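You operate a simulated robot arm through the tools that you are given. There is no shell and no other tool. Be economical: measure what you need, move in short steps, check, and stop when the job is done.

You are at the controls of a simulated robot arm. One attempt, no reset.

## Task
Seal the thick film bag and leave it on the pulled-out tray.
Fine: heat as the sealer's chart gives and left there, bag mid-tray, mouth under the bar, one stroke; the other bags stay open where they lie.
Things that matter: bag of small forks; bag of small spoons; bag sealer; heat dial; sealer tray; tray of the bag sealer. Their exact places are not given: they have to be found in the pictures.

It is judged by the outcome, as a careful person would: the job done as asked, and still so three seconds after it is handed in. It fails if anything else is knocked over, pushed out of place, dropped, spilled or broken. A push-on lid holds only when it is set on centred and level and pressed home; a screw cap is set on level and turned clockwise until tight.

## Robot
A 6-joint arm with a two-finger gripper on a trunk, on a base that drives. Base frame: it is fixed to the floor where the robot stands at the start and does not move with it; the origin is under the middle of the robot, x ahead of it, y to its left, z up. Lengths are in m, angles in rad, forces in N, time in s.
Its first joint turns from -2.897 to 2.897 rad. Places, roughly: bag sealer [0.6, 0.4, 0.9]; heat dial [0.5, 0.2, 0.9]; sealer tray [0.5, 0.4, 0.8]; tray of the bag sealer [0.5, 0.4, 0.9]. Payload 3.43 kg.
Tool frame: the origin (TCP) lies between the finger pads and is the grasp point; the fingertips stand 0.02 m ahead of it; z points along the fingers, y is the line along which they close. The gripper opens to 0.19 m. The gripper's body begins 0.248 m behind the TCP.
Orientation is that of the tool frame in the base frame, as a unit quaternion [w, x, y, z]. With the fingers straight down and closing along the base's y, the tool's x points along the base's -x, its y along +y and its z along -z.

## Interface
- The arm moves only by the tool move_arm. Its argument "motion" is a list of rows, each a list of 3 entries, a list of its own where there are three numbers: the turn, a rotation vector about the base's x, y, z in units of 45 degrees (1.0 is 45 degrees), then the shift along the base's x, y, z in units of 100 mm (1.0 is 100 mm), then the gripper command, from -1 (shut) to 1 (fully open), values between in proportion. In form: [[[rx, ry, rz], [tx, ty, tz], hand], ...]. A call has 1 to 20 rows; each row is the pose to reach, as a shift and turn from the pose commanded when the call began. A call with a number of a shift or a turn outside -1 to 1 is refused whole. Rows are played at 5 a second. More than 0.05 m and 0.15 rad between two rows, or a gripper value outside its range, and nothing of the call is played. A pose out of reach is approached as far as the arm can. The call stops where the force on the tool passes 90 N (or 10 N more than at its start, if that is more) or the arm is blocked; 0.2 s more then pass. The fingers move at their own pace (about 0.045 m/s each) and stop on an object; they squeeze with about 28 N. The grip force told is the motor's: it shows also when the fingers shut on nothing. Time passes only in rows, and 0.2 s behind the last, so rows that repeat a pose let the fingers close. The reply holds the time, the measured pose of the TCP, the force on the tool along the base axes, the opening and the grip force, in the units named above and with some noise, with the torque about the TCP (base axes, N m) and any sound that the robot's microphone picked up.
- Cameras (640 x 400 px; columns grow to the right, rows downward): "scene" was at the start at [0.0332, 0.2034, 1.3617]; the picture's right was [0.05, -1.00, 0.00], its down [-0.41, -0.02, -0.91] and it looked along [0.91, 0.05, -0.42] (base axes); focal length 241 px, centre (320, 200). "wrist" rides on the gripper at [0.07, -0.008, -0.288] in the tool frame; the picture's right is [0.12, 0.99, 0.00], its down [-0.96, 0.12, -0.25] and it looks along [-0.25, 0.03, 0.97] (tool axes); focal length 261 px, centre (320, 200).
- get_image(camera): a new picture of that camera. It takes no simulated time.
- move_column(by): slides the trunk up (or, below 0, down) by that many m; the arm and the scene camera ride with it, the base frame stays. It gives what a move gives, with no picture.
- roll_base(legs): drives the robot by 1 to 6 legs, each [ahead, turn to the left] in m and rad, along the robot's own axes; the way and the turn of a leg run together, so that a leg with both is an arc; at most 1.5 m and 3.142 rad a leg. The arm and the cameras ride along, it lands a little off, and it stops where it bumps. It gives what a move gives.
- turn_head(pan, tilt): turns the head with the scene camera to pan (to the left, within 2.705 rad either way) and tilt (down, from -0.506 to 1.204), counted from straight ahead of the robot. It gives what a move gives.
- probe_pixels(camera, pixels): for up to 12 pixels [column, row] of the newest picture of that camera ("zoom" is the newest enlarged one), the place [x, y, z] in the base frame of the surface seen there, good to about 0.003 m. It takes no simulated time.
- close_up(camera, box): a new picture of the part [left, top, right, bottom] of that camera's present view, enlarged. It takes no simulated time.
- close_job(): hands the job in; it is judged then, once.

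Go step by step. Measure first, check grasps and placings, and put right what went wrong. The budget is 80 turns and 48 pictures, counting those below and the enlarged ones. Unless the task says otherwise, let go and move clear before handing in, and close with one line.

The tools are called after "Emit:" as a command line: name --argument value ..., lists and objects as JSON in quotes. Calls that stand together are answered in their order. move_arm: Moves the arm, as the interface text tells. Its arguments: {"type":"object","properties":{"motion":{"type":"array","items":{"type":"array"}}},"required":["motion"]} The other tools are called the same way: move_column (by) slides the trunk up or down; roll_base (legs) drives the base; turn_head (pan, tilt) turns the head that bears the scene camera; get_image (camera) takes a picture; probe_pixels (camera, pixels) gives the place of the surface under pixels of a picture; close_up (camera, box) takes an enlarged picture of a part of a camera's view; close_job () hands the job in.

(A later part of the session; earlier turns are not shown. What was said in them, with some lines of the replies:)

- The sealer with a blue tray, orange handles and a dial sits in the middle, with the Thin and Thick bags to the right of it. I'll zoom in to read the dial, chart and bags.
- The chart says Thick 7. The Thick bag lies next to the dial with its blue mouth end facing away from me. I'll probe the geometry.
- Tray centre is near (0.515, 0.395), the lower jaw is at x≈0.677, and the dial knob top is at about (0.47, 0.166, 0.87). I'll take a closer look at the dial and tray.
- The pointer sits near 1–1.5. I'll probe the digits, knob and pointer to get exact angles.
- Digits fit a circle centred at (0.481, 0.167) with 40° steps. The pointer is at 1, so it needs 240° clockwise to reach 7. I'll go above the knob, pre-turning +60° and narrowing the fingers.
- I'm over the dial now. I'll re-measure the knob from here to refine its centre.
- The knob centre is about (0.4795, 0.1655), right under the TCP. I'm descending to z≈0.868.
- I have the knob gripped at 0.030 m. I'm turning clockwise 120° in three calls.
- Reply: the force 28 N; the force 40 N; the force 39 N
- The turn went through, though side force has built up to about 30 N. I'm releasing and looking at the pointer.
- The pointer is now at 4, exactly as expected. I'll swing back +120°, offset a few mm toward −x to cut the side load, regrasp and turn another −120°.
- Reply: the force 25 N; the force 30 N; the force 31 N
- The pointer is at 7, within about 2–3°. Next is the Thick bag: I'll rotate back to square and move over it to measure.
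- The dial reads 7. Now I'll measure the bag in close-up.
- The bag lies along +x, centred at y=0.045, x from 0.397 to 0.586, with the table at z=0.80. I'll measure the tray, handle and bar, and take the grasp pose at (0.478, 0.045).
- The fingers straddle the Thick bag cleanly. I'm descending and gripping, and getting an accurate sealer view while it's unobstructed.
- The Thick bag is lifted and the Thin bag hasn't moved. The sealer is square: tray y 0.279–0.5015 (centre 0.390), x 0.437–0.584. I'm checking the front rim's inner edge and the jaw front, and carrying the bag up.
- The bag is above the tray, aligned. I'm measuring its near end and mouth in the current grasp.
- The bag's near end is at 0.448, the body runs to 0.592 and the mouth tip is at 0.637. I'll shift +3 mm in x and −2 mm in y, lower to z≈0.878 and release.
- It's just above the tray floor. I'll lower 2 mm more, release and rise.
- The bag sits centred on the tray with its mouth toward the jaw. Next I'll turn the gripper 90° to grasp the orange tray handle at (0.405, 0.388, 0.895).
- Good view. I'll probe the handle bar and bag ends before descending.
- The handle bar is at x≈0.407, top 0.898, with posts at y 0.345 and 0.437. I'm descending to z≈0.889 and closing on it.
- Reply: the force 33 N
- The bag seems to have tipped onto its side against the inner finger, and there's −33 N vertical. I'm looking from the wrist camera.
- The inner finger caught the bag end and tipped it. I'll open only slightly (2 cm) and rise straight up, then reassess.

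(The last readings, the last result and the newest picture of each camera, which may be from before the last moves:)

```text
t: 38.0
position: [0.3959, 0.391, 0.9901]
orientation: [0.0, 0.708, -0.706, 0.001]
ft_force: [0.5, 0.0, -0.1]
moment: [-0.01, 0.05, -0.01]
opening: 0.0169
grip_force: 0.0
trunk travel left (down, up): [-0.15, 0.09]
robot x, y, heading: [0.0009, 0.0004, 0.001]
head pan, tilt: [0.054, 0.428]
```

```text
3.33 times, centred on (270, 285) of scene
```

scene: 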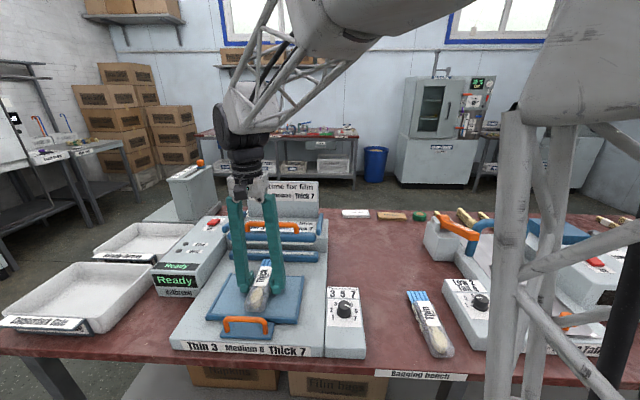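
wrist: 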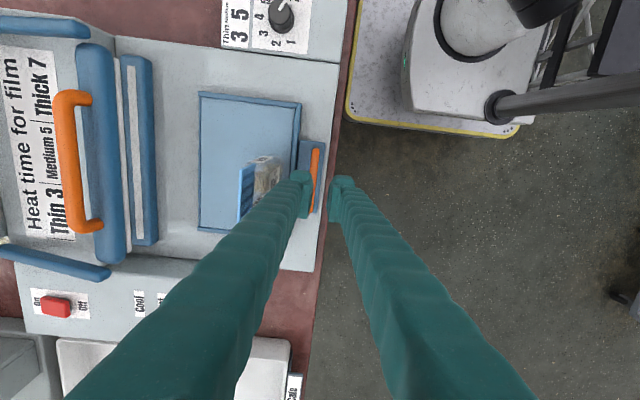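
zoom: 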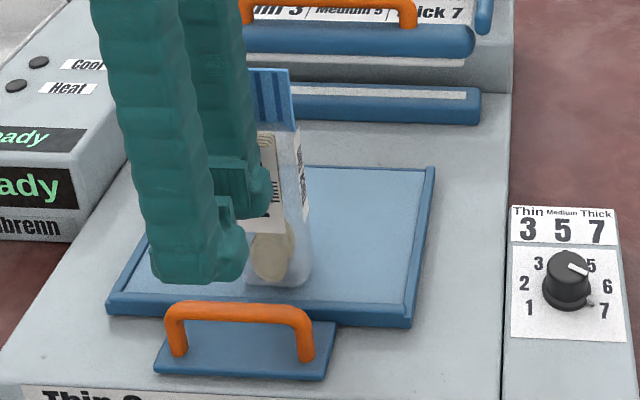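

The bag now stands on its near end with its mouth up. I'll probe its pose.

Emit:
probe_pixels --camera "zoom" --pixels '[[270, 72], [286, 72], [292, 120], [258, 115], [275, 150], [303, 180], [268, 230], [290, 232], [270, 270], [285, 282], [305, 280], [308, 240]]'

Emit:
probe_pixels --camera "wrist" --pixels '[[241, 190], [250, 190], [241, 172], [252, 168], [240, 215], [275, 160], [262, 160], [268, 180], [256, 185]]'

```text
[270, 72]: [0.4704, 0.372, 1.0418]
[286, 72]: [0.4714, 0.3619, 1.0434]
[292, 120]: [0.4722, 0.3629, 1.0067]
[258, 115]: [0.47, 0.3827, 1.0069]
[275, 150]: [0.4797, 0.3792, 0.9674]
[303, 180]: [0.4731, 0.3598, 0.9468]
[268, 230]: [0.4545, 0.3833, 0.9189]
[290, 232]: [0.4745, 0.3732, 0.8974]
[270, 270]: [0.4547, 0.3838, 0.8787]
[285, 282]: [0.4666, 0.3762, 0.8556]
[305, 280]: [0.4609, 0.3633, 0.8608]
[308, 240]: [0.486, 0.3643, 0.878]
```

```text
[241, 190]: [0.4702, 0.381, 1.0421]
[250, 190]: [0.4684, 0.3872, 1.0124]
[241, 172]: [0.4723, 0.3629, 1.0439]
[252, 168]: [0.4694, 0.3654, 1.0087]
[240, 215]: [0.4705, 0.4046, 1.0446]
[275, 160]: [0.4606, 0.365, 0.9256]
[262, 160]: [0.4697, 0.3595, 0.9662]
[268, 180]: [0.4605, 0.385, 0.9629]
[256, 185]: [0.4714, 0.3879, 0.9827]
```

The bag stands stable and upright at x 0.455–0.487, y≈0.386, top z=1.044. I'll grasp it by its sides with the tool pitched toward +x, lift, and pitch it back flat. First I'll back off and return yaw to neutral.

Emit:
move_arm --motion '[[[0, 0, 0], [-0.3, 0, 0.1], -0.82], [[0, 0, -0.167], [-0.5, 0, 0.4], -0.5], [[0, 0, -0.333], [-0.5, 0, 0.8], -0.2], [[0, 0, -0.5], [-0.5, 0, 1.0], -0.1], [[0, 0, -0.667], [-0.5, 0, 1.0], -0.1], [[0, 0, -0.833], [-0.5, 0, 1.0], -0.1], [[0, 0, -1.0], [-0.5, 0, 1.0], -0.1]]'

Emit:
move_arm --motion '[[[0, 0, -0.167], [0, 0, 0], -0.1], [[0, 0, -0.333], [0, 0, 0], -0.1], [[0, 0, -0.5], [0, 0, 0], -0.1], [[0, 0, -0.667], [0, 0, 0], -0.1], [[0, 0, -0.833], [0, 0, 0], -0.1], [[0, 0, -1.0], [0, 0, 0], -0.1]]'

Emit:
move_arm --motion '[[[0, -0.167, 0], [0, 0, 0], -0.1], [[0, -0.333, 0], [0, 0, 0], -0.1], [[0, -0.5, 0], [0, 0, 0], -0.1], [[0, -0.667, 0], [0, 0, 0], -0.1], [[0, -0.667, 0], [0, 0, 0], -0.1]]'

```text
t: 39.6
position: [0.3469, 0.3892, 1.0893]
orientation: [0.0, -0.382, 0.924, 0.001]
ft_force: [-0.2, -0.8, -0.4]
moment: [0.01, 0.0, 0.03]
opening: 0.0856
grip_force: 0.1
trunk travel left (down, up): [-0.15, 0.09]
robot x, y, heading: [-0.0034, -0.0004, -0.002]
head pan, tilt: [0.054, 0.428]
```

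```text
t: 41.0
position: [0.3472, 0.39, 1.091]
orientation: [0.0, 0.001, 1.0, 0.0]
ft_force: [-0.3, 0.7, 0.6]
moment: [0.0, 0.02, 0.0]
opening: 0.0855
grip_force: 0.1
trunk travel left (down, up): [-0.15, 0.09]
robot x, y, heading: [-0.0012, 0.0005, 0.001]
head pan, tilt: [0.054, 0.428]
```

```text
t: 42.2
position: [0.3467, 0.3897, 1.0896]
orientation: [0.259, 0.0, 0.966, 0.0]
ft_force: [0.4, -0.1, 0.4]
moment: [0.0, 0.05, 0.02]
opening: 0.0853
grip_force: 0.1
trunk travel left (down, up): [-0.15, 0.09]
robot x, y, heading: [0.0007, 0.0019, -0.002]
head pan, tilt: [0.054, 0.428]
```

Pitch direction is right (tool z now at +0.5 x). I'll pitch another 30°.

Emit:
move_arm --motion '[[[0, -0.167, 0], [0, 0, 0], -0.1], [[0, -0.333, 0], [0, 0, 0], -0.1], [[0, -0.5, 0], [0, 0, 0], -0.1], [[0, -0.667, 0], [0, 0, 0], -0.1], [[0, -0.667, 0], [0, 0, 0], -0.1]]'

Emit:
get_image --camera "scene"

```text
t: 43.1
position: [0.3472, 0.4552, 1.1961]
orientation: [0.438, 0.059, 0.892, 0.091]
ft_force: [-0.4, -0.6, 0.3]
moment: [0.0, -0.01, 0.01]
opening: 0.0855
grip_force: 0.2
trunk travel left (down, up): [-0.15, 0.09]
robot x, y, heading: [-0.0016, -0.002, 0.001]
head pan, tilt: [0.054, 0.428]
stopped in row 4: the arm was blocked; the commanded pose is now the measured one
```

```text
18 pictures are left
```

scene: 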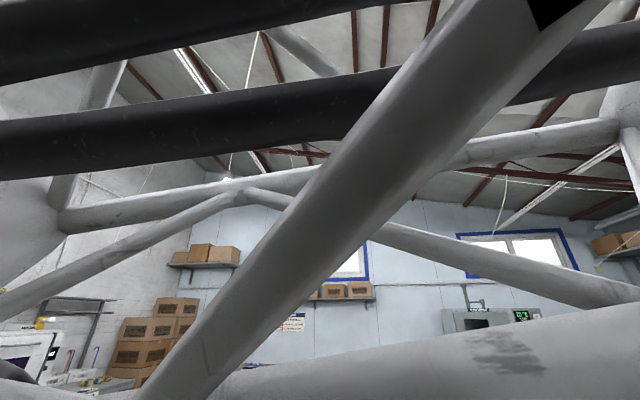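

The arm folded too close to the column and was blocked. I'll extend it away from the robot, then drive the base back for room.

Emit:
move_arm --motion '[[[0, 0.1, 0], [0.2, -0.05, 0.05], -0.1], [[0, 0.2, 0], [0.4, -0.15, 0.1], -0.1], [[0, 0.35, 0], [0.6, -0.3, 0.1], -0.1], [[0, 0.5, 0], [0.8, -0.45, 0.1], -0.1], [[0, 0.5, 0], [1.0, -0.6, 0.1], -0.1], [[0, 0.5, 0], [1.0, -0.6, 0.1], -0.1]]'

Emit:
get_image --camera "scene"

```text
t: 44.5
position: [0.4442, 0.3936, 1.2063]
orientation: [0.255, 0.073, 0.961, 0.078]
ft_force: [-0.1, 0.7, 0.1]
moment: [0.0, -0.02, -0.02]
opening: 0.0853
grip_force: 0.2
trunk travel left (down, up): [-0.15, 0.09]
robot x, y, heading: [-0.001, 0.0021, -0.001]
head pan, tilt: [0.054, 0.428]
```

```text
17 pictures are left
```

scene: 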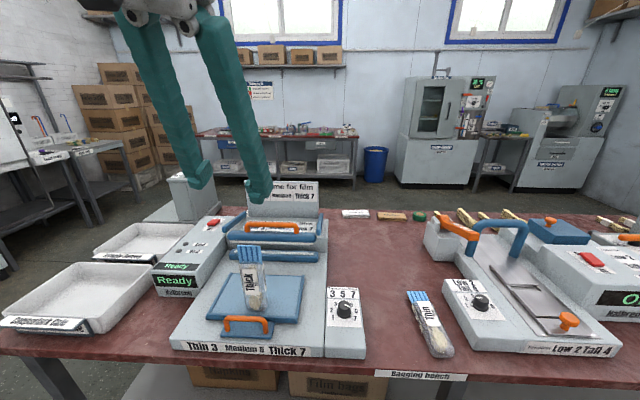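

The bag still stands and the arm is clear. I'm driving the base straight back 0.18 m.

Emit:
roll_base --legs '[[-0.18, 0]]'

```text
t: 46.0
position: [0.2595, 0.3932, 1.2049]
orientation: [0.255, 0.072, 0.961, 0.078]
ft_force: [-0.2, 0.2, 0.3]
moment: [-0.01, 0.02, 0.01]
opening: 0.0856
grip_force: 0.1
trunk travel left (down, up): [-0.15, 0.09]
robot x, y, heading: [-0.1869, -0.0003, -0.002]
head pan, tilt: [0.054, 0.428]
```

Next I'll straighten the residual tilt while moving forward, then add the extra 30° of pitch.

Emit:
move_arm --motion '[[[-0.08, 0, 0.042], [0.2, -0.02, -0.2], -0.1], [[-0.16, 0, 0.084], [0.4, -0.04, -0.4], -0.1], [[-0.24, -0.007, 0.126], [0.6, -0.06, -0.6], -0.1], [[-0.24, -0.007, 0.126], [0.8, -0.07, -0.8], -0.1], [[-0.24, -0.007, 0.126], [0.8, -0.07, -0.8], -0.1]]'

Emit:
move_arm --motion '[[[0, -0.167, 0], [0, 0, 0], -0.1], [[0, -0.333, 0], [0, 0, 0], -0.1], [[0, -0.5, 0], [0, 0, 0], -0.1], [[0, -0.667, 0], [0, 0, 0], -0.1], [[0, -0.667, 0], [0, 0, 0], -0.1]]'

Emit:
get_image --camera "scene"

```text
t: 47.2
position: [0.3395, 0.3871, 1.1254]
orientation: [0.259, 0.0, 0.966, 0.0]
ft_force: [-0.1, 0.4, -0.3]
moment: [-0.02, 0.04, -0.02]
opening: 0.0852
grip_force: 0.1
trunk travel left (down, up): [-0.15, 0.09]
robot x, y, heading: [-0.1863, -0.0001, -0.001]
head pan, tilt: [0.054, 0.428]
```

```text
t: 48.4
position: [0.3388, 0.3861, 1.1251]
orientation: [0.502, 0.0, 0.865, 0.002]
ft_force: [-0.3, 0.3, 0.7]
moment: [-0.03, -0.06, 0.03]
opening: 0.0856
grip_force: 0.0
trunk travel left (down, up): [-0.15, 0.09]
robot x, y, heading: [-0.1868, -0.002, -0.0]
head pan, tilt: [0.054, 0.428]
```

```text
16 pictures are left
```

scene: 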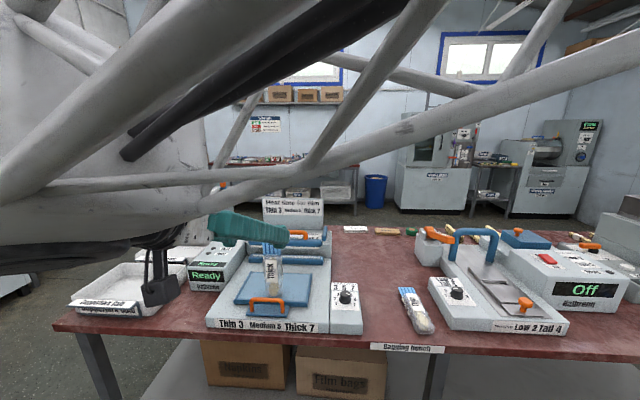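

The 60° pitch is reached. I'm moving so the fingers straddle the upright bag at (0.472, 0.386, 0.945).

Emit:
move_arm --motion '[[[0, 0, 0], [0.14, 0, -0.3], -0.1], [[0, 0, 0], [0.28, 0, -0.6], -0.1], [[0, 0, 0], [0.41, 0, -0.9], -0.1], [[0, 0, 0], [0.41, 0, -0.9], -0.1]]'

Emit:
close_up --camera "scene" --box '[180, 190, 340, 320]'

Emit:
get_image --camera "wrist"

```text
t: 49.4
position: [0.3789, 0.3874, 1.0365]
orientation: [0.501, 0.0, 0.865, 0.0]
ft_force: [0.6, -0.4, 0.2]
moment: [-0.01, -0.02, -0.01]
opening: 0.0852
grip_force: 0.0
trunk travel left (down, up): [-0.15, 0.09]
robot x, y, heading: [-0.1848, 0.0008, -0.002]
head pan, tilt: [0.054, 0.428]
```

```text
3.08 times, centred on (260, 255) of scene
```

zoom: 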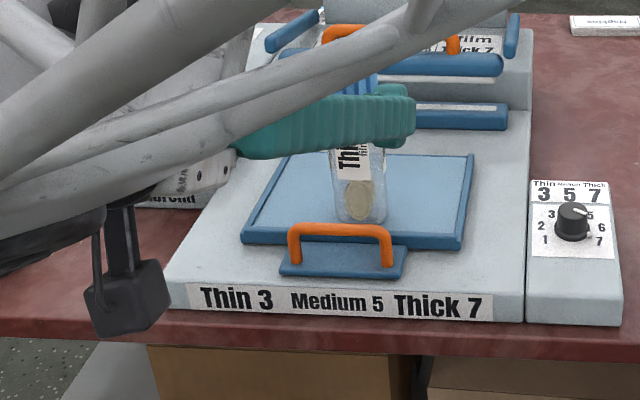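

```text
14 pictures are left
```

wrist: 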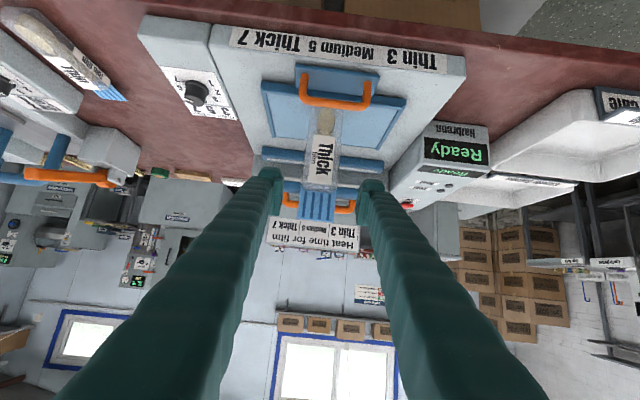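

The bag is centred between the fingers (col ~320). I'm moving in and closing.

Emit:
move_arm --motion '[[[0, 0, 0], [0.23, -0.005, -0.3], -0.1], [[0, 0, 0], [0.5, -0.01, -0.6], -0.1], [[0, 0, 0], [0.75, -0.01, -0.8], -0.1], [[0, 0, 0], [0.93, -0.01, -0.91], -0.1], [[0, 0, 0], [0.93, -0.01, -0.91], -0.1], [[0, 0, 0], [0.93, -0.01, -0.91], -1], [[0, 0, 0], [0.93, -0.01, -0.91], -1], [[0, 0, 0], [0.93, -0.01, -0.91], -1], [[0, 0, 0], [0.93, -0.01, -0.91], -1]]'

Emit:
get_image --camera "wrist"

```text
t: 51.4
position: [0.4732, 0.3854, 0.9461]
orientation: [0.5, 0.002, 0.866, -0.001]
ft_force: [0.2, -0.3, -0.2]
moment: [-0.03, 0.0, -0.01]
opening: 0.0524
grip_force: 28.4
trunk travel left (down, up): [-0.15, 0.09]
robot x, y, heading: [-0.1836, -0.0003, -0.0]
head pan, tilt: [0.054, 0.428]
```

```text
13 pictures are left
```

wrist: 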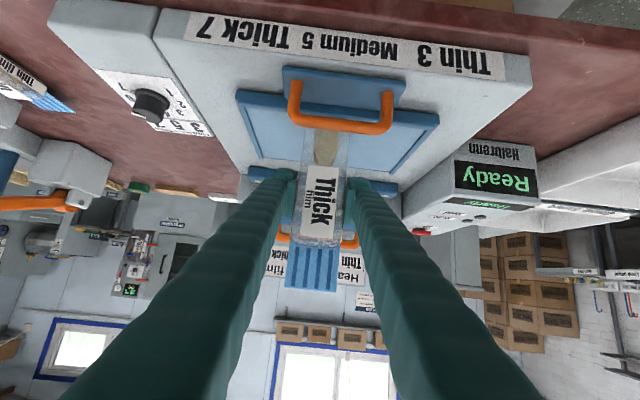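

Gripped at 0.052 m. I'm lifting 9 cm, then pitching +90° about y in two calls.

Emit:
move_arm --motion '[[[0, 0, 0], [0, 0, 0.3], -1], [[0, 0, 0], [0, 0, 0.6], -1], [[0, 0, 0], [0, 0, 0.9], -1], [[0, 0, 0], [0, 0, 0.95], -1]]'

Emit:
move_arm --motion '[[[0, 0.167, 0], [0.1, 0, 0], -1], [[0, 0.333, 0], [0.2, 0, 0], -1], [[0, 0.5, 0], [0.3, 0, 0], -1], [[0, 0.667, 0], [0.4, 0, 0], -1], [[0, 0.833, 0], [0.5, 0, 0], -1], [[0, 1.0, 0], [0.5, 0, 0], -1]]'

Emit:
move_arm --motion '[[[0, 0.167, 0], [0, 0, 0], -1], [[0, 0.333, 0], [0, 0, 0], -1], [[0, 0.5, 0], [0, 0, 0], -1], [[0, 0.667, 0], [0, 0, 0], -1], [[0, 0.833, 0], [0, 0, 0], -1], [[0, 1.0, 0], [0, 0, 0], -1], [[0, 1.0, 0], [0, 0, 0], -1]]'

Emit:
get_image --camera "scene"

```text
t: 52.4
position: [0.4723, 0.3855, 1.0399]
orientation: [0.501, 0.0, 0.865, 0.0]
ft_force: [0.2, 0.2, 0.1]
moment: [-0.02, 0.0, -0.01]
opening: 0.0528
grip_force: 28.0
trunk travel left (down, up): [-0.15, 0.09]
robot x, y, heading: [-0.1847, 0.0001, -0.001]
head pan, tilt: [0.054, 0.428]
```

```text
t: 53.8
position: [0.5222, 0.3869, 1.0404]
orientation: [0.131, 0.002, 0.991, 0.0]
ft_force: [-1.5, -1.0, 0.1]
moment: [0.04, -0.15, -0.01]
opening: 0.0527
grip_force: 27.9
trunk travel left (down, up): [-0.15, 0.09]
robot x, y, heading: [-0.1888, -0.0014, 0.003]
head pan, tilt: [0.054, 0.428]
```

```text
t: 55.4
position: [0.5138, 0.3844, 1.0261]
orientation: [-0.254, 0.001, 0.967, 0.001]
ft_force: [0.0, -0.3, 0.1]
moment: [0.01, 0.01, 0.0]
opening: 0.0526
grip_force: 28.8
out of reach, approached as far as the arm can: row 6, 7
trunk travel left (down, up): [-0.15, 0.09]
robot x, y, heading: [-0.1821, -0.0006, 0.002]
head pan, tilt: [0.054, 0.428]
```

```text
12 pictures are left
```

scene: 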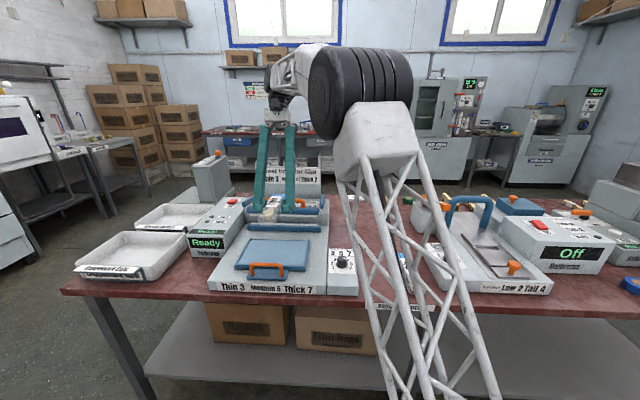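

The pitch is there but at the edge of reach. I'll retract 9.5 cm toward the robot, then roll the base forward to give back the reach.

Emit:
move_arm --motion '[[[0, 0, 0], [-0.3, 0, 0.0], -1], [[0, 0, 0], [-0.6, 0, 0.0], -1], [[0, 0.02, 0], [-0.95, 0, 0.0], -1], [[0, 0.02, 0], [-0.95, 0, 0.0], -1]]'

Emit:
roll_base --legs '[[0.14, 0]]'

Emit:
get_image --camera "wrist"

```text
t: 56.4
position: [0.4195, 0.385, 1.0265]
orientation: [-0.266, 0.0, 0.964, -0.001]
ft_force: [-0.2, -0.5, -1.2]
moment: [-0.01, -0.04, 0.0]
opening: 0.0527
grip_force: 28.1
trunk travel left (down, up): [-0.15, 0.09]
robot x, y, heading: [-0.1883, -0.0002, -0.004]
head pan, tilt: [0.054, 0.428]
```

```text
t: 57.7
position: [0.5595, 0.3861, 1.0265]
orientation: [-0.266, 0.001, 0.964, -0.001]
ft_force: [-0.4, -1.4, -1.0]
moment: [0.02, -0.05, 0.01]
opening: 0.0528
grip_force: 28.0
trunk travel left (down, up): [-0.15, 0.09]
robot x, y, heading: [-0.0468, 0.0007, 0.003]
head pan, tilt: [0.054, 0.428]
```

```text
11 pictures are left
```

wrist: 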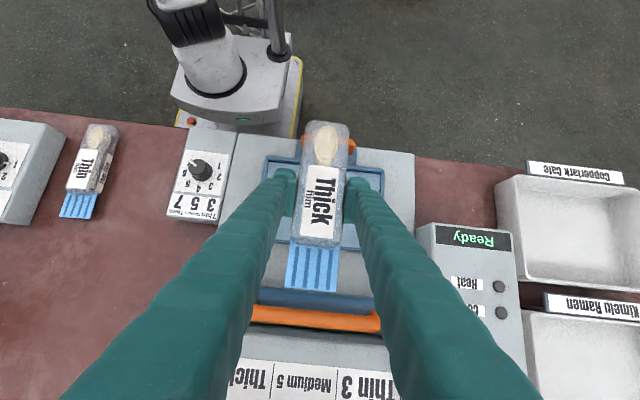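

I'm probing the held bag to get its level and end positions.

Emit:
probe_pixels --camera "wrist" --pixels '[[325, 124], [325, 132], [322, 230], [318, 240], [312, 252], [310, 286], [322, 190], [294, 268], [334, 270]]'

```text
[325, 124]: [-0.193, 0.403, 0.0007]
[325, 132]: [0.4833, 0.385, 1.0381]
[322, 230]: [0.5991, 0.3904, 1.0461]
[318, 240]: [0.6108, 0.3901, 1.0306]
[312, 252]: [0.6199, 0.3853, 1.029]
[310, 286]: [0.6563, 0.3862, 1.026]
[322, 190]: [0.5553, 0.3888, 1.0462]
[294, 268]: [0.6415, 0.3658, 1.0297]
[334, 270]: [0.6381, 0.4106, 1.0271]
```

The bag is level (top 1.046) and spans x 0.467–0.657. I'll shift to put its near end at ~0.453 and lower until the tilted fingertips almost touch the tray floor. That leaves a flat drop of about 1.5 cm, which I can fix with a vertical regrasp if needed.

Emit:
move_arm --motion '[[[0, -0.02, 0], [-0.08, 0.02, -0.35], -1], [[0, -0.02, 0], [-0.145, 0.02, -0.7], -1], [[0, -0.02, 0], [-0.145, 0.02, -1.0], -1], [[0, -0.02, 0], [-0.145, 0.02, -1.0], -1]]'

Emit:
move_arm --motion '[[[0, 0, 0], [0, 0, -0.2], -1], [[0, 0, 0], [0, 0, -0.35], -1], [[0, 0, 0], [0, 0, -0.425], -1], [[0, 0, 0], [0, 0, -0.425], -1]]'

Emit:
close_up --camera "scene" --box '[190, 215, 350, 345]'

```text
t: 58.7
position: [0.5437, 0.3876, 0.9255]
orientation: [-0.258, 0.0, 0.966, -0.001]
ft_force: [-0.8, -0.7, 0.5]
moment: [-0.03, 0.01, 0.0]
opening: 0.0525
grip_force: 27.7
trunk travel left (down, up): [-0.15, 0.09]
robot x, y, heading: [-0.0453, -0.0003, 0.004]
head pan, tilt: [0.054, 0.428]
```

```text
t: 59.7
position: [0.5437, 0.3882, 0.8826]
orientation: [-0.258, 0.0, 0.966, -0.001]
ft_force: [-0.5, 0.2, -0.1]
moment: [-0.02, 0.0, 0.0]
opening: 0.0528
grip_force: 28.7
trunk travel left (down, up): [-0.15, 0.09]
robot x, y, heading: [-0.0456, -0.0032, -0.001]
head pan, tilt: [0.054, 0.428]
```

```text
3.08 times, centred on (270, 280) of scene
```

zoom: 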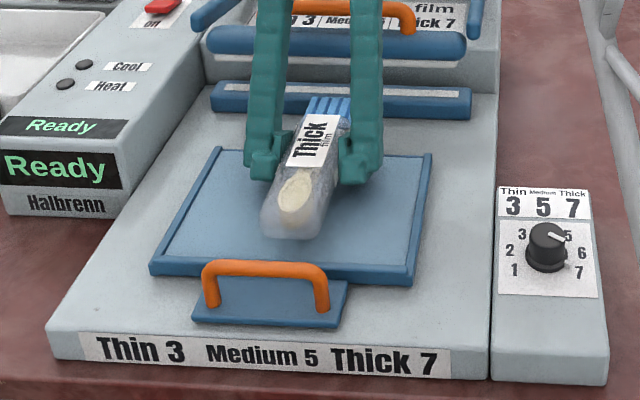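

The bag hovers flat over the tray with its near end inside the front rim. I'm releasing, retracting along the tool axis and returning to vertical.

Emit:
move_arm --motion '[[[0, 0, 0], [0, 0, 0], -0.1], [[0, 0, 0], [0, 0, 0], -0.1], [[0, 0, 0], [0, 0, 0], -0.1], [[0, 0, 0], [0.12, 0, 0.25], -0.1], [[0, 0, 0], [0.2, 0, 0.55], -0.1], [[0, -0.167, 0], [0.1, 0, 0.85], -0.1], [[0, -0.333, 0], [0, 0, 1.0], -0.1], [[0, -0.5, 0], [-0.1, 0, 1.0], -0.1], [[0, -0.667, 0], [-0.1, 0, 1.0], -0.1]]'

Emit:
get_image --camera "wrist"

```text
t: 61.7
position: [0.5351, 0.3883, 0.9812]
orientation: [0.001, 0.0, 1.0, 0.0]
ft_force: [1.0, 0.2, -1.6]
moment: [-0.05, 0.23, 0.0]
opening: 0.0854
grip_force: 0.1
trunk travel left (down, up): [-0.15, 0.09]
robot x, y, heading: [-0.0442, -0.002, 0.004]
head pan, tilt: [0.054, 0.428]
```

```text
9 pictures are left
```

wrist: 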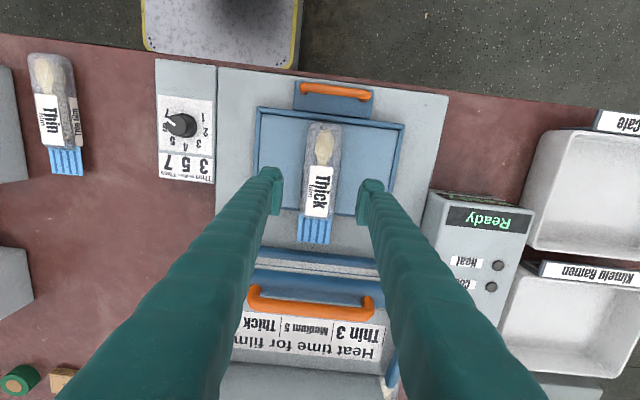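

The bag lies flat on the tray again. I'm measuring its position.

Emit:
probe_pixels --camera "wrist" --pixels '[[324, 121], [324, 124], [324, 127], [311, 242], [313, 218], [320, 185], [298, 230], [331, 232], [308, 150], [341, 152], [337, 92], [320, 116]]'

```text
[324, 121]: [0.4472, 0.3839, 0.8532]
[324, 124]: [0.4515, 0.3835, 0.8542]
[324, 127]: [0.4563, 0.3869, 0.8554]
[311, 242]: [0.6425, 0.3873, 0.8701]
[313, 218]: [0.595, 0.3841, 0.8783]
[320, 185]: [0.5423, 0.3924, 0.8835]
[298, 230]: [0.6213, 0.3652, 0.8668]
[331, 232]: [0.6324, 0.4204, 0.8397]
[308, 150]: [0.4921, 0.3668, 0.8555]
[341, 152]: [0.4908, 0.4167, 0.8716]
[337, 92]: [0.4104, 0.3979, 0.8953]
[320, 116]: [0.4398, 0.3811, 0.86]
```

The bag is well placed: near end 0.453, mouth tip 0.643, y centre 0.389. I'll take the handle again with only a 24 mm opening so the inner finger clears the bag.

Emit:
move_arm --motion '[[[0, 0, 0.167], [-0.2, 0, 0.15], -0.1], [[0, 0, 0.333], [-0.4, 0, 0.15], -0.3], [[0, 0, 0.5], [-0.6, 0, 0.15], -0.5], [[0, 0, 0.667], [-0.8, 0, 0.15], -0.75], [[0, 0, 0.833], [-0.9, 0, 0.15], -0.75], [[0, 0, 1.0], [-1.0, 0, 0.15], -0.75]]'

Emit:
move_arm --motion '[[[0, 0, 0.167], [-0.1, 0, 0], -0.75], [[0, 0, 0.333], [-0.2, 0, 0], -0.75], [[0, 0, 0.5], [-0.285, 0.02, 0], -0.75], [[0, 0, 0.667], [-0.285, 0.02, 0], -0.75], [[0, 0, 0.833], [-0.285, 0.02, 0], -0.75], [[0, 0, 1.0], [-0.285, 0.02, 0], -0.75], [[0, 0, 1.0], [-0.285, 0.02, 0], -0.75]]'

```text
t: 63.1
position: [0.4345, 0.3859, 0.9994]
orientation: [0.002, -0.384, 0.923, -0.001]
ft_force: [-0.2, 0.4, 0.6]
moment: [-0.06, 0.03, 0.02]
opening: 0.0239
grip_force: 0.1
trunk travel left (down, up): [-0.15, 0.09]
robot x, y, heading: [-0.0458, -0.0001, 0.0]
head pan, tilt: [0.054, 0.428]
```

```text
t: 64.7
position: [0.4068, 0.3903, 0.9987]
orientation: [-0.002, 0.707, -0.707, 0.0]
ft_force: [1.5, 0.1, -0.8]
moment: [0.03, 0.0, -0.01]
opening: 0.0236
grip_force: 0.0
trunk travel left (down, up): [-0.15, 0.09]
robot x, y, heading: [-0.047, 0.0045, 0.001]
head pan, tilt: [0.054, 0.428]
```

Aligned over the handle. I'm descending in two steps.

Emit:
move_arm --motion '[[[0, 0, 0], [0, 0, -0.4], -0.75], [[0, 0, 0], [0, 0, -0.75], -0.75], [[0, 0, 0], [0, 0, -0.9], -0.75], [[0, 0, 0], [0, 0, -1.0], -0.75], [[0, 0, 0], [0, 0, -1.0], -0.75]]'

Emit:
close_up --camera "scene" --box '[190, 215, 350, 345]'

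```text
t: 65.9
position: [0.4056, 0.3893, 0.8991]
orientation: [-0.001, 0.707, -0.707, 0.0]
ft_force: [0.0, 0.4, -0.5]
moment: [0.01, 0.02, 0.01]
opening: 0.0236
grip_force: 0.1
trunk travel left (down, up): [-0.15, 0.09]
robot x, y, heading: [-0.0452, -0.0017, 0.001]
head pan, tilt: [0.054, 0.428]
```

```text
3.08 times, centred on (270, 280) of scene
```

zoom: 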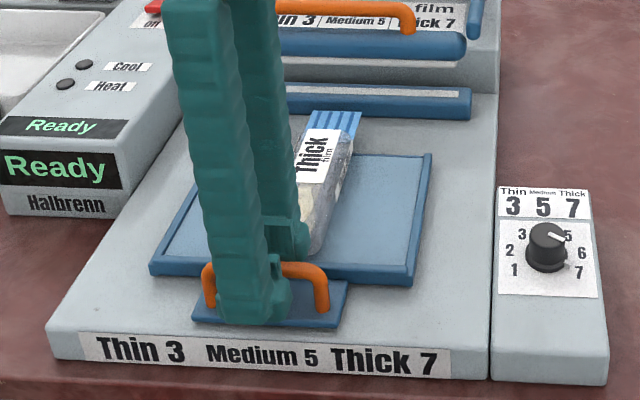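

The bag is undisturbed and the fingers straddle the bar. I'm going 6 mm lower and gripping.

Emit:
move_arm --motion '[[[0, 0, 0], [0, 0, -0.06], -0.75], [[0, 0, 0], [0, 0, -0.06], -1], [[0, 0, 0], [0, 0, -0.06], -1], [[0, 0, 0], [0, 0, -0.06], -1]]'

```text
t: 66.9
position: [0.4057, 0.3919, 0.8928]
orientation: [0.003, -0.707, 0.707, 0.0]
ft_force: [0.7, 2.2, -1.1]
moment: [0.06, -0.03, 0.0]
opening: 0.0091
grip_force: 43.2
trunk travel left (down, up): [-0.15, 0.09]
robot x, y, heading: [-0.044, 0.0013, 0.004]
head pan, tilt: [0.054, 0.428]
```

Gripped cleanly with low forces. I'm sliding the tray in gently.

Emit:
move_arm --motion '[[[0, 0, 0], [0.05, 0, 0], -1], [[0, 0, 0], [0.11, 0, 0], -1], [[0, 0, 0], [0.18, 0, 0], -1], [[0, 0, 0], [0.25, 0, 0], -1], [[0, 0, 0], [0.32, 0, 0], -1], [[0, 0, 0], [0.39, 0, 0], -1], [[0, 0, 0], [0.45, 0, 0], -1], [[0, 0, 0], [0.5, 0, 0], -1], [[0, 0, 0], [0.53, 0, 0], -1], [[0, 0, 0], [0.55, 0, 0], -1]]'

Emit:
close_up --camera "scene" --box '[190, 195, 350, 335]'

```text
t: 69.1
position: [0.4619, 0.3912, 0.8928]
orientation: [-0.002, 0.707, -0.707, -0.001]
ft_force: [-0.1, 11.7, 7.9]
moment: [0.12, 0.04, 0.0]
opening: 0.0086
grip_force: 42.4
trunk travel left (down, up): [-0.15, 0.09]
robot x, y, heading: [-0.0447, 0.0041, 0.002]
head pan, tilt: [0.054, 0.428]
```

```text
2.86 times, centred on (270, 265) of scene
```

zoom: 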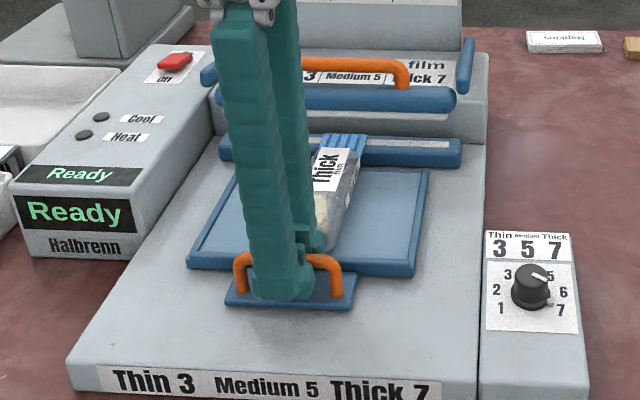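

The tray slides freely and the bag mouth is over the lower jaw. I'll continue gently to the stop.

Emit:
move_arm --motion '[[[0, 0, 0], [0.03, 0, 0], -1], [[0, 0, 0], [0.06, 0, 0], -1], [[0, 0, 0], [0.09, 0, 0], -1], [[0, 0, 0], [0.12, 0, 0], -1], [[0, 0, 0], [0.15, 0, 0], -1]]'

```text
t: 70.3
position: [0.4758, 0.3903, 0.892]
orientation: [-0.001, 0.707, -0.707, -0.001]
ft_force: [-9.5, 8.5, -12.2]
moment: [0.1, 0.04, 0.1]
opening: 0.0082
grip_force: 41.8
trunk travel left (down, up): [-0.15, 0.09]
robot x, y, heading: [-0.0475, -0.0015, 0.006]
head pan, tilt: [0.054, 0.428]
```

Fx is −9.5 N at 70 mm travel, so it's near the stop. I'll nudge a little more to confirm, then look.

Emit:
move_arm --motion '[[[0, 0, 0], [0.02, 0, 0], -1], [[0, 0, 0], [0.04, 0, 0], -1], [[0, 0, 0], [0.04, 0, 0], -1]]'

Emit:
get_image --camera "scene"

```text
t: 71.1
position: [0.4745, 0.3904, 0.8914]
orientation: [0.001, 0.707, -0.707, -0.001]
ft_force: [-73.9, 13.5, -21.6]
moment: [-0.06, 0.17, 0.72]
opening: 0.0085
grip_force: 42.4
trunk travel left (down, up): [-0.15, 0.09]
robot x, y, heading: [-0.0458, 0.0026, 0.007]
head pan, tilt: [0.054, 0.428]
```

```text
6 pictures are left
```

scene: 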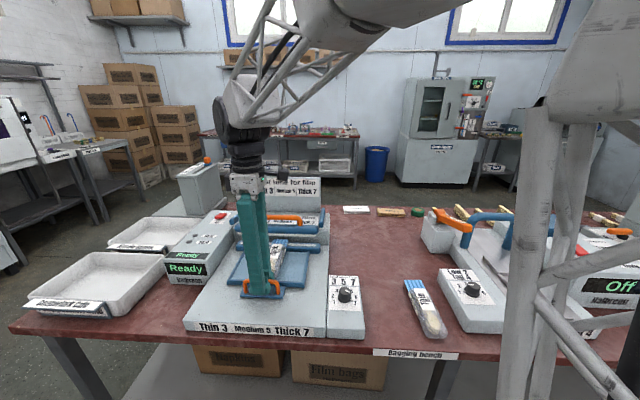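

The tray is at its stop (−74 N) with the mouth over the jaw. I'll relax, let go of the handle, rise and move above the bar.

Emit:
move_arm --motion '[[[0, 0, 0], [-0.03, 0, 0], -1], [[0, 0, 0], [-0.04, 0, 0], -0.75], [[0, 0, 0], [-0.04, 0, 0], -0.75], [[0, 0, 0], [-0.04, 0, 0.15], -0.75], [[0, 0, 0], [-0.04, 0, 0.5], -0.75], [[0, 0, 0], [-0.04, 0, 0.9], -0.75], [[0, 0, 0], [-0.04, 0, 1.0], -0.75]]'

Emit:
move_arm --motion '[[[0, 0, 0], [0, 0, 0.4], -1], [[0, 0, 0], [0.35, 0, 0.6], -1], [[0, 0, 0], [0.7, 0, 0.6], -1], [[0, 0, 0], [1.0, 0, 0.6], -1], [[0, 0, 0], [1.0, 0, 0.6], -1]]'

Emit:
get_image --camera "wrist"

```text
t: 72.7
position: [0.4764, 0.3904, 0.9936]
orientation: [-0.002, 0.707, -0.707, 0.0]
ft_force: [0.2, 0.3, -0.2]
moment: [-0.02, -0.01, -0.03]
opening: 0.0238
grip_force: 0.0
trunk travel left (down, up): [-0.15, 0.09]
robot x, y, heading: [-0.0453, -0.0008, 0.002]
head pan, tilt: [0.054, 0.428]
```

```text
t: 73.9
position: [0.5765, 0.3922, 1.0513]
orientation: [-0.001, 0.707, -0.707, 0.0]
ft_force: [1.5, 0.2, 0.7]
moment: [-0.01, 0.06, 0.01]
opening: 0.0
grip_force: 28.2
trunk travel left (down, up): [-0.15, 0.09]
robot x, y, heading: [-0.0431, 0.0017, -0.004]
head pan, tilt: [0.054, 0.428]
```

```text
5 pictures are left
```

wrist: 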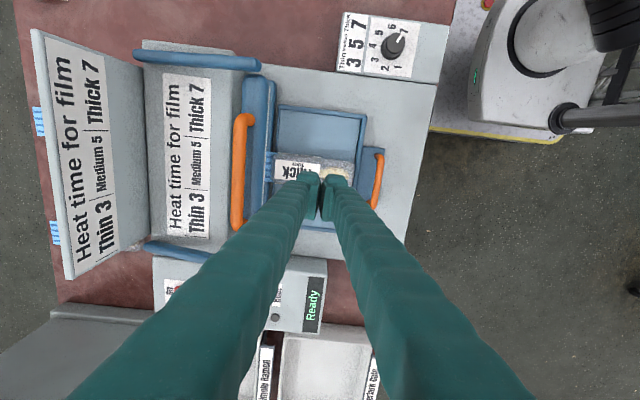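

Emit:
probe_pixels --camera "wrist" --pixels '[[238, 175], [241, 150], [243, 175], [256, 150], [262, 120], [267, 165], [270, 160], [285, 165], [345, 175], [377, 180], [200, 60], [150, 55]]'

```text
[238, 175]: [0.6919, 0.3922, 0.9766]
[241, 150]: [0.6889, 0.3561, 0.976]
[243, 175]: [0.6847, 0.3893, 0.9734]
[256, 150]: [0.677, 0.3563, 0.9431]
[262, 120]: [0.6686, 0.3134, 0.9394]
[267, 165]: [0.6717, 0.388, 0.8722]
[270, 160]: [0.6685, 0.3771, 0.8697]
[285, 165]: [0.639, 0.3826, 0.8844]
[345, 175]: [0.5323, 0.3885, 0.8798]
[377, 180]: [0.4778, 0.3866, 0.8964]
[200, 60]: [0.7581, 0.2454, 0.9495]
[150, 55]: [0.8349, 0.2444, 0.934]
```

The bar handle top is at (0.690, 0.39, 0.977) and the bag mouth (x 0.67, z 0.872) sits under the bar. I'm moving the closed fingers above it.

Emit:
move_arm --motion '[[[0, 0, 0], [0.4, -0.01, 0], -1], [[0, 0, 0], [0.8, -0.01, 0], -1], [[0, 0, 0], [1.0, -0.01, 0], -1]]'

Emit:
move_arm --motion '[[[0, 0, 0], [0.11, 0, -0.1], -1], [[0, 0, 0], [0.11, 0, -0.35], -1], [[0, 0, 0], [0.11, 0, -0.42], -1], [[0, 0, 0], [0.11, 0, -0.42], -1]]'

```text
t: 74.7
position: [0.6773, 0.3914, 1.0513]
orientation: [-0.003, 0.707, -0.707, 0.0]
ft_force: [-0.5, -0.3, -0.3]
moment: [-0.04, -0.06, 0.0]
opening: 0.0
grip_force: 27.7
trunk travel left (down, up): [-0.15, 0.09]
robot x, y, heading: [-0.0446, 0.0002, 0.002]
head pan, tilt: [0.054, 0.428]
```

```text
t: 75.7
position: [0.6888, 0.39, 1.0089]
orientation: [0.001, -0.707, 0.707, 0.0]
ft_force: [-0.2, -0.9, 0.3]
moment: [0.01, -0.02, 0.02]
opening: 0.0002
grip_force: 27.7
trunk travel left (down, up): [-0.15, 0.09]
robot x, y, heading: [-0.049, 0.0003, 0.005]
head pan, tilt: [0.054, 0.428]
```

Tips are about 1 cm above the handle. I'm pressing down slowly in one continuous stroke.

Emit:
move_arm --motion '[[[0, 0, 0], [0, 0, -0.08], -1], [[0, 0, 0], [0, 0, -0.13], -1], [[0, 0, 0], [0, 0, -0.18], -1], [[0, 0, 0], [-0.01, 0, -0.23], -1], [[0, 0, 0], [-0.01, 0, -0.28], -1], [[0, 0, 0], [-0.02, 0, -0.33], -1], [[0, 0, 0], [-0.02, 0, -0.38], -1], [[0, 0, 0], [-0.03, 0, -0.43], -1], [[0, 0, 0], [-0.03, 0, -0.48], -1], [[0, 0, 0], [-0.04, 0, -0.53], -1], [[0, 0, 0], [-0.04, 0, -0.58], -1], [[0, 0, 0], [-0.05, 0, -0.63], -1]]'

```text
t: 78.4
position: [0.6853, 0.389, 0.9583]
orientation: [0.01, -0.706, 0.708, -0.001]
ft_force: [-3.2, -2.3, 38.3]
moment: [-0.5, -0.13, -0.01]
opening: 0.0
grip_force: 28.1
trunk travel left (down, up): [-0.15, 0.09]
robot x, y, heading: [-0.0443, 0.0033, 0.003]
head pan, tilt: [0.054, 0.428]
stopped in row 12: the force on the tool passed its limit at 97 N (the readings are from after the stop); the commanded pose is now the measured one
```

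It hit a firm stop after ~38 mm of stroke, so the bar is closed on the mouth. I'll hold it pressed through the heat time.

Emit:
move_arm --motion '[[[0, 0, 0], [0, 0, -0.01], -1], [[0, 0, 0], [0, 0, -0.015], -1], [[0, 0, 0], [0, 0, -0.015], -1], [[0, 0, 0], [0, 0, -0.015], -1], [[0, 0, 0], [0, 0, -0.015], -1], [[0, 0, 0], [0, 0, -0.015], -1], [[0, 0, 0], [0, 0, -0.015], -1], [[0, 0, 0], [0, 0, -0.015], -1], [[0, 0, 0], [0, 0, -0.015], -1], [[0, 0, 0], [0, 0, -0.015], -1], [[0, 0, 0], [0, 0, -0.015], -1], [[0, 0, 0], [0, 0, -0.015], -1], [[0, 0, 0], [0, 0, -0.015], -1], [[0, 0, 0], [0, 0, -0.015], -1], [[0, 0, 0], [0, 0, -0.015], -1]]'

Emit:
get_image --camera "scene"

```text
t: 81.6
position: [0.6852, 0.3897, 0.9579]
orientation: [0.01, -0.706, 0.708, -0.002]
ft_force: [15.5, 0.9, 88.1]
moment: [-0.99, -0.6, 0.19]
opening: 0.0062
grip_force: 33.8
trunk travel left (down, up): [-0.15, 0.09]
robot x, y, heading: [-0.0421, -0.0002, 0.002]
head pan, tilt: [0.054, 0.428]
```

```text
4 pictures are left
```

scene: 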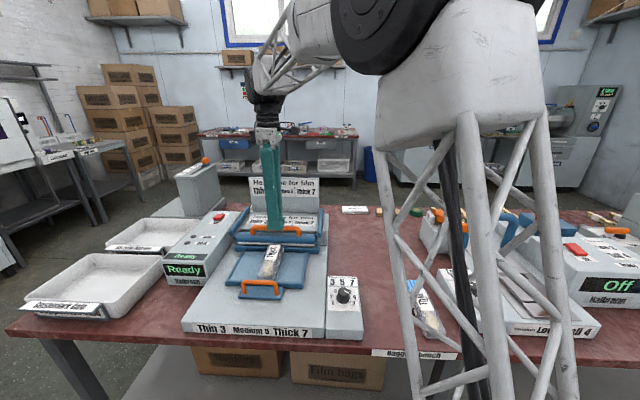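

I'm checking how far the bar has closed.

Emit:
probe_pixels --camera "scene" --pixels '[[250, 232], [250, 238], [250, 242], [250, 246], [300, 237], [300, 241], [300, 245], [300, 249], [274, 246], [272, 250], [252, 230], [300, 231]]'

Emit:
close_up --camera "scene" --box '[225, 205, 335, 275]'

```text
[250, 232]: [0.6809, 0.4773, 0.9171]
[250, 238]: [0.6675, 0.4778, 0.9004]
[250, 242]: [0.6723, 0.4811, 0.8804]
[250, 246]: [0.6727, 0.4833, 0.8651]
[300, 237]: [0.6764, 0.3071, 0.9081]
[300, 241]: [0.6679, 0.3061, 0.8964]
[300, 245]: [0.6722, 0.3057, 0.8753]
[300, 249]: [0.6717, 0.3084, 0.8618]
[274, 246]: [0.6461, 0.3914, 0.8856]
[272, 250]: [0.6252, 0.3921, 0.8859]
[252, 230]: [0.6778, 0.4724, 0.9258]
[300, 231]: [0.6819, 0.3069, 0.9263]
```

```text
5.71 times, centred on (280, 240) of scene
```

zoom: 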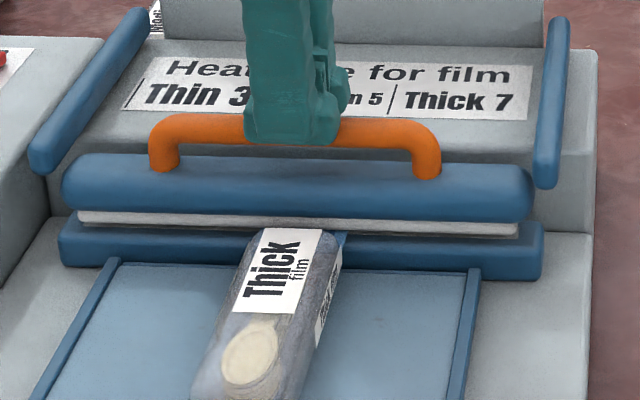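

The bar strip has met the lower jaw across the bag mouth. I'll hold a few more seconds at slightly lower force, then rise and see whether the bar lifts by itself.

Emit:
move_arm --motion '[[[0, 0, 0], [0, 0, 0.003], -1], [[0, 0, 0], [0, 0, 0.003], -1], [[0, 0, 0], [0, 0, 0.003], -1], [[0, 0, 0], [0, 0, 0.003], -1], [[0, 0, 0], [0, 0, 0.003], -1], [[0, 0, 0], [0, 0, 0.003], -1], [[0, 0, 0], [0, 0, 0.003], -1], [[0, 0, 0], [0, 0, 0.003], -1], [[0, 0, 0], [0, 0, 0.003], -1], [[0, 0, 0], [0, 0, 0.003], -1], [[0, 0, 0], [0, 0, 0.003], -1], [[0, 0, 0], [0, 0, 0.003], -1], [[0, 0, 0], [0, 0, 0.003], -1], [[0, 0, 0], [0, 0, 0.003], -1], [[0, 0, 0], [0, 0, 0.003], -1], [[0, 0, 0], [0, 0, 0.003], -1], [[0, 0, 0], [0, 0, 0.003], -1], [[0, 0, 0], [0, 0, 0.003], -1]]'

Emit:
move_arm --motion '[[[0, 0, 0], [0, 0, 0.08], -1], [[0, 0, 0], [0, 0, 0.16], -1], [[0, 0, 0], [0, 0, 0.24], -1], [[0, 0, 0], [0, 0, 0.32], -1], [[0, 0, 0], [0, 0, 0.4], -1], [[0, 0, 0], [0, 0, 0.5], -1], [[0, 0, 0], [0, 0, 0.7], -1], [[0, 0, 0], [0, 0, 0.95], -1]]'

Emit:
get_image --camera "scene"

```text
t: 85.4
position: [0.6863, 0.3901, 0.9576]
orientation: [0.01, -0.706, 0.708, -0.002]
ft_force: [16.3, -2.5, 84.2]
moment: [-0.99, -0.45, 0.19]
opening: 0.0058
grip_force: 35.1
trunk travel left (down, up): [-0.15, 0.09]
robot x, y, heading: [-0.0455, 0.0004, -0.001]
head pan, tilt: [0.054, 0.428]
```

```text
t: 87.2
position: [0.6829, 0.3894, 1.0474]
orientation: [0.006, -0.707, 0.708, -0.001]
ft_force: [-0.1, 0.3, 0.1]
moment: [-0.06, 0.05, -0.06]
opening: 0.0001
grip_force: 34.0
trunk travel left (down, up): [-0.15, 0.09]
robot x, y, heading: [-0.0487, 0.0026, -0.004]
head pan, tilt: [0.054, 0.428]
```

```text
2 pictures are left
```

scene: 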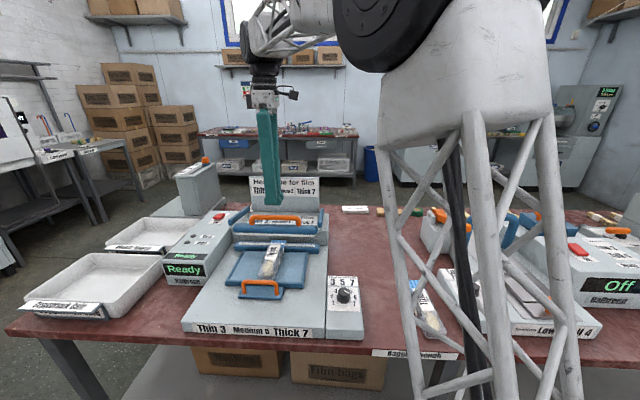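

The bar sprang back up by itself. I'm probing the bar, bag and tray handle before pulling the tray out.

Emit:
probe_pixels --camera "scene" --pixels '[[262, 217], [262, 228], [278, 242], [272, 255], [266, 277], [268, 281], [255, 281], [245, 290], [278, 291]]'

Emit:
move_arm --motion '[[[0, 0, 0], [-0.35, 0, 0.05], -1], [[0, 0, 0], [-0.7, 0, 0.05], -1], [[0, 0, 0], [-1.0, 0, 0.05], -0.75]]'

```text
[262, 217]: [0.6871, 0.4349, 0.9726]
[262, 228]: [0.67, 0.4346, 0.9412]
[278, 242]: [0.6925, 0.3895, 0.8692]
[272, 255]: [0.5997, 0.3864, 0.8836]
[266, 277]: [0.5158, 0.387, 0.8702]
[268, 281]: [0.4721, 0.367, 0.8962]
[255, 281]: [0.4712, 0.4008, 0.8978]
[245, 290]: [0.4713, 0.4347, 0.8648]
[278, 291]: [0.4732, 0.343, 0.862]
```

```text
t: 88.0
position: [0.5856, 0.3899, 1.0536]
orientation: [0.007, -0.707, 0.707, -0.001]
ft_force: [0.5, 0.8, -0.3]
moment: [-0.02, 0.1, -0.01]
opening: 0.0238
grip_force: 0.0
trunk travel left (down, up): [-0.15, 0.09]
robot x, y, heading: [-0.0425, 0.0024, 0.001]
head pan, tilt: [0.054, 0.428]
```

The bar is up, the bag is in place, and the tray handle is at x≈0.4755. I'm moving over it, descending and gripping.

Emit:
move_arm --motion '[[[0, 0, 0], [-0.35, 0, 0], -0.75], [[0, 0, 0], [-0.7, 0, 0], -0.75], [[0, 0, 0], [-1.0, 0, 0], -0.75], [[0, 0, 0], [-1.0, 0, 0], -0.75]]'

Emit:
move_arm --motion '[[[0, 0, 0], [-0.1, 0, -0.2], -0.75], [[0, 0, 0], [-0.1, 0, -0.5], -0.75], [[0, 0, 0], [-0.1, 0, -0.9], -0.75], [[0, 0, 0], [-0.1, 0, -0.9], -0.75]]'

```text
t: 89.0
position: [0.4868, 0.3893, 1.051]
orientation: [0.007, -0.706, 0.708, -0.001]
ft_force: [-0.3, 0.1, 0.0]
moment: [0.01, -0.03, -0.02]
opening: 0.0237
grip_force: 0.1
trunk travel left (down, up): [-0.15, 0.09]
robot x, y, heading: [-0.0457, 0.0016, -0.001]
head pan, tilt: [0.054, 0.428]
```

```text
t: 90.0
position: [0.4765, 0.3915, 0.9614]
orientation: [0.008, -0.706, 0.708, -0.001]
ft_force: [0.1, -0.1, -0.2]
moment: [-0.01, -0.04, 0.02]
opening: 0.0237
grip_force: 0.1
trunk travel left (down, up): [-0.15, 0.09]
robot x, y, heading: [-0.047, 0.0004, -0.003]
head pan, tilt: [0.054, 0.428]
```

Emit:
move_arm --motion '[[[0, 0, 0], [-0.01, 0, -0.3], -0.75], [[0, 0, 0], [-0.01, 0, -0.55], -0.75], [[0, 0, 0], [-0.01, 0, -0.68], -0.75], [[0, 0, 0], [-0.01, 0, -0.68], -0.75], [[0, 0, 0], [-0.01, 0, -0.68], -1], [[0, 0, 0], [-0.01, 0, -0.68], -1], [[0, 0, 0], [-0.01, 0, -0.68], -1]]'

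```text
t: 91.6
position: [0.4751, 0.3891, 0.896]
orientation: [-0.007, 0.707, -0.707, 0.001]
ft_force: [-3.9, -0.9, -4.5]
moment: [-0.04, 0.03, 0.23]
opening: 0.0107
grip_force: 43.8
trunk travel left (down, up): [-0.15, 0.09]
robot x, y, heading: [-0.0464, 0.0017, 0.002]
head pan, tilt: [0.054, 0.428]
```

Handle gripped. I'm pulling the tray out gently by 70 mm.

Emit:
move_arm --motion '[[[0, 0, 0], [-0.03, 0, 0], -1], [[0, 0, 0], [-0.07, 0, 0], -1], [[0, 0, 0], [-0.12, 0, 0], -1], [[0, 0, 0], [-0.18, 0, 0], -1], [[0, 0, 0], [-0.24, 0, 0], -1], [[0, 0, 0], [-0.3, 0, 0], -1], [[0, 0, 0], [-0.36, 0, 0], -1], [[0, 0, 0], [-0.42, 0, 0], -1], [[0, 0, 0], [-0.48, 0, 0], -1], [[0, 0, 0], [-0.54, 0, 0], -1], [[0, 0, 0], [-0.6, 0, 0], -1], [[0, 0, 0], [-0.65, 0, 0], -1], [[0, 0, 0], [-0.68, 0, 0], -1], [[0, 0, 0], [-0.7, 0, 0], -1]]'

```text
t: 94.6
position: [0.4054, 0.3888, 0.8951]
orientation: [0.007, -0.706, 0.708, -0.001]
ft_force: [5.9, -10.7, -6.3]
moment: [-0.22, -0.03, 0.62]
opening: 0.0104
grip_force: 44.5
trunk travel left (down, up): [-0.15, 0.09]
robot x, y, heading: [-0.045, -0.0016, 0.001]
head pan, tilt: [0.054, 0.428]
```

The tray is back at its original pulled-out position. I'm releasing, rising clear and checking.

Emit:
move_arm --motion '[[[0, 0, 0], [0, 0, 0], -0.75], [[0, 0, 0], [0, 0, 0], -0.75], [[0, 0, 0], [0, 0, 0.15], -0.75], [[0, 0, 0], [0, 0, 0.5], -0.75], [[0, 0, 0], [0, 0, 0.9], -0.75], [[0, 0, 0], [-0.1, 0, 1.0], -0.75]]'

Emit:
move_arm --motion '[[[0, 0, 0], [0, 0.3, 0.3], -0.75], [[0, 0, 0], [0, 0.6, 0.6], -0.75], [[0, 0, 0], [0, 0.9, 0.9], -0.75], [[0, 0, 0], [0, 1.0, 1.0], -0.75]]'

Emit:
close_up --camera "scene" --box '[170, 200, 350, 330]'

```text
t: 96.0
position: [0.3946, 0.3914, 0.9973]
orientation: [0.007, -0.707, 0.707, -0.001]
ft_force: [0.4, 0.2, 0.0]
moment: [-0.03, 0.05, -0.04]
opening: 0.0236
grip_force: 0.0
trunk travel left (down, up): [-0.15, 0.09]
robot x, y, heading: [-0.047, -0.0031, 0.002]
head pan, tilt: [0.054, 0.428]
```

```text
t: 97.0
position: [0.3948, 0.4903, 1.0977]
orientation: [0.008, -0.707, 0.707, -0.001]
ft_force: [-0.6, -0.3, 0.4]
moment: [0.01, 0.02, 0.01]
opening: 0.0233
grip_force: 0.2
trunk travel left (down, up): [-0.15, 0.09]
robot x, y, heading: [-0.0457, -0.0021, 0.0]
head pan, tilt: [0.054, 0.428]
```

```text
3.08 times, centred on (260, 265) of scene
```

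zoom: 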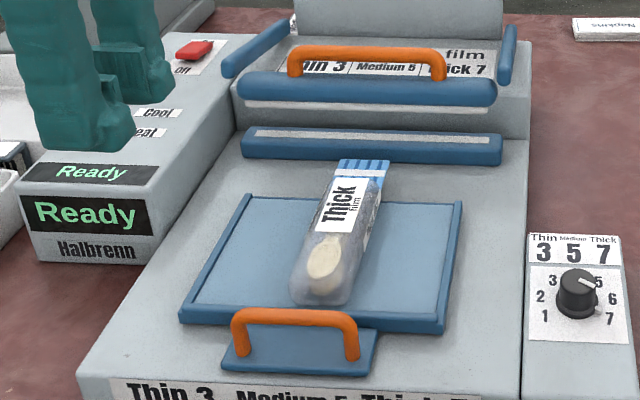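

A pale seal band now runs across the bag mouth (pixels ~(360, 173)). The bag lies centred on the pulled-out tray, the bar is up, the dial points to 7 and the gripper is clear, so I'm handing in.

Emit:
close_job

```text
The job is handed in.
```

The thick film bag is sealed with one stroke at heat 7, and it lies mid-tray on the pulled-out tray with the dial left at 7. While I was taking the tray handle, a finger tipped the bag upright on the tray. I laid it flat again before sealing, and I didn't touch the other bags.
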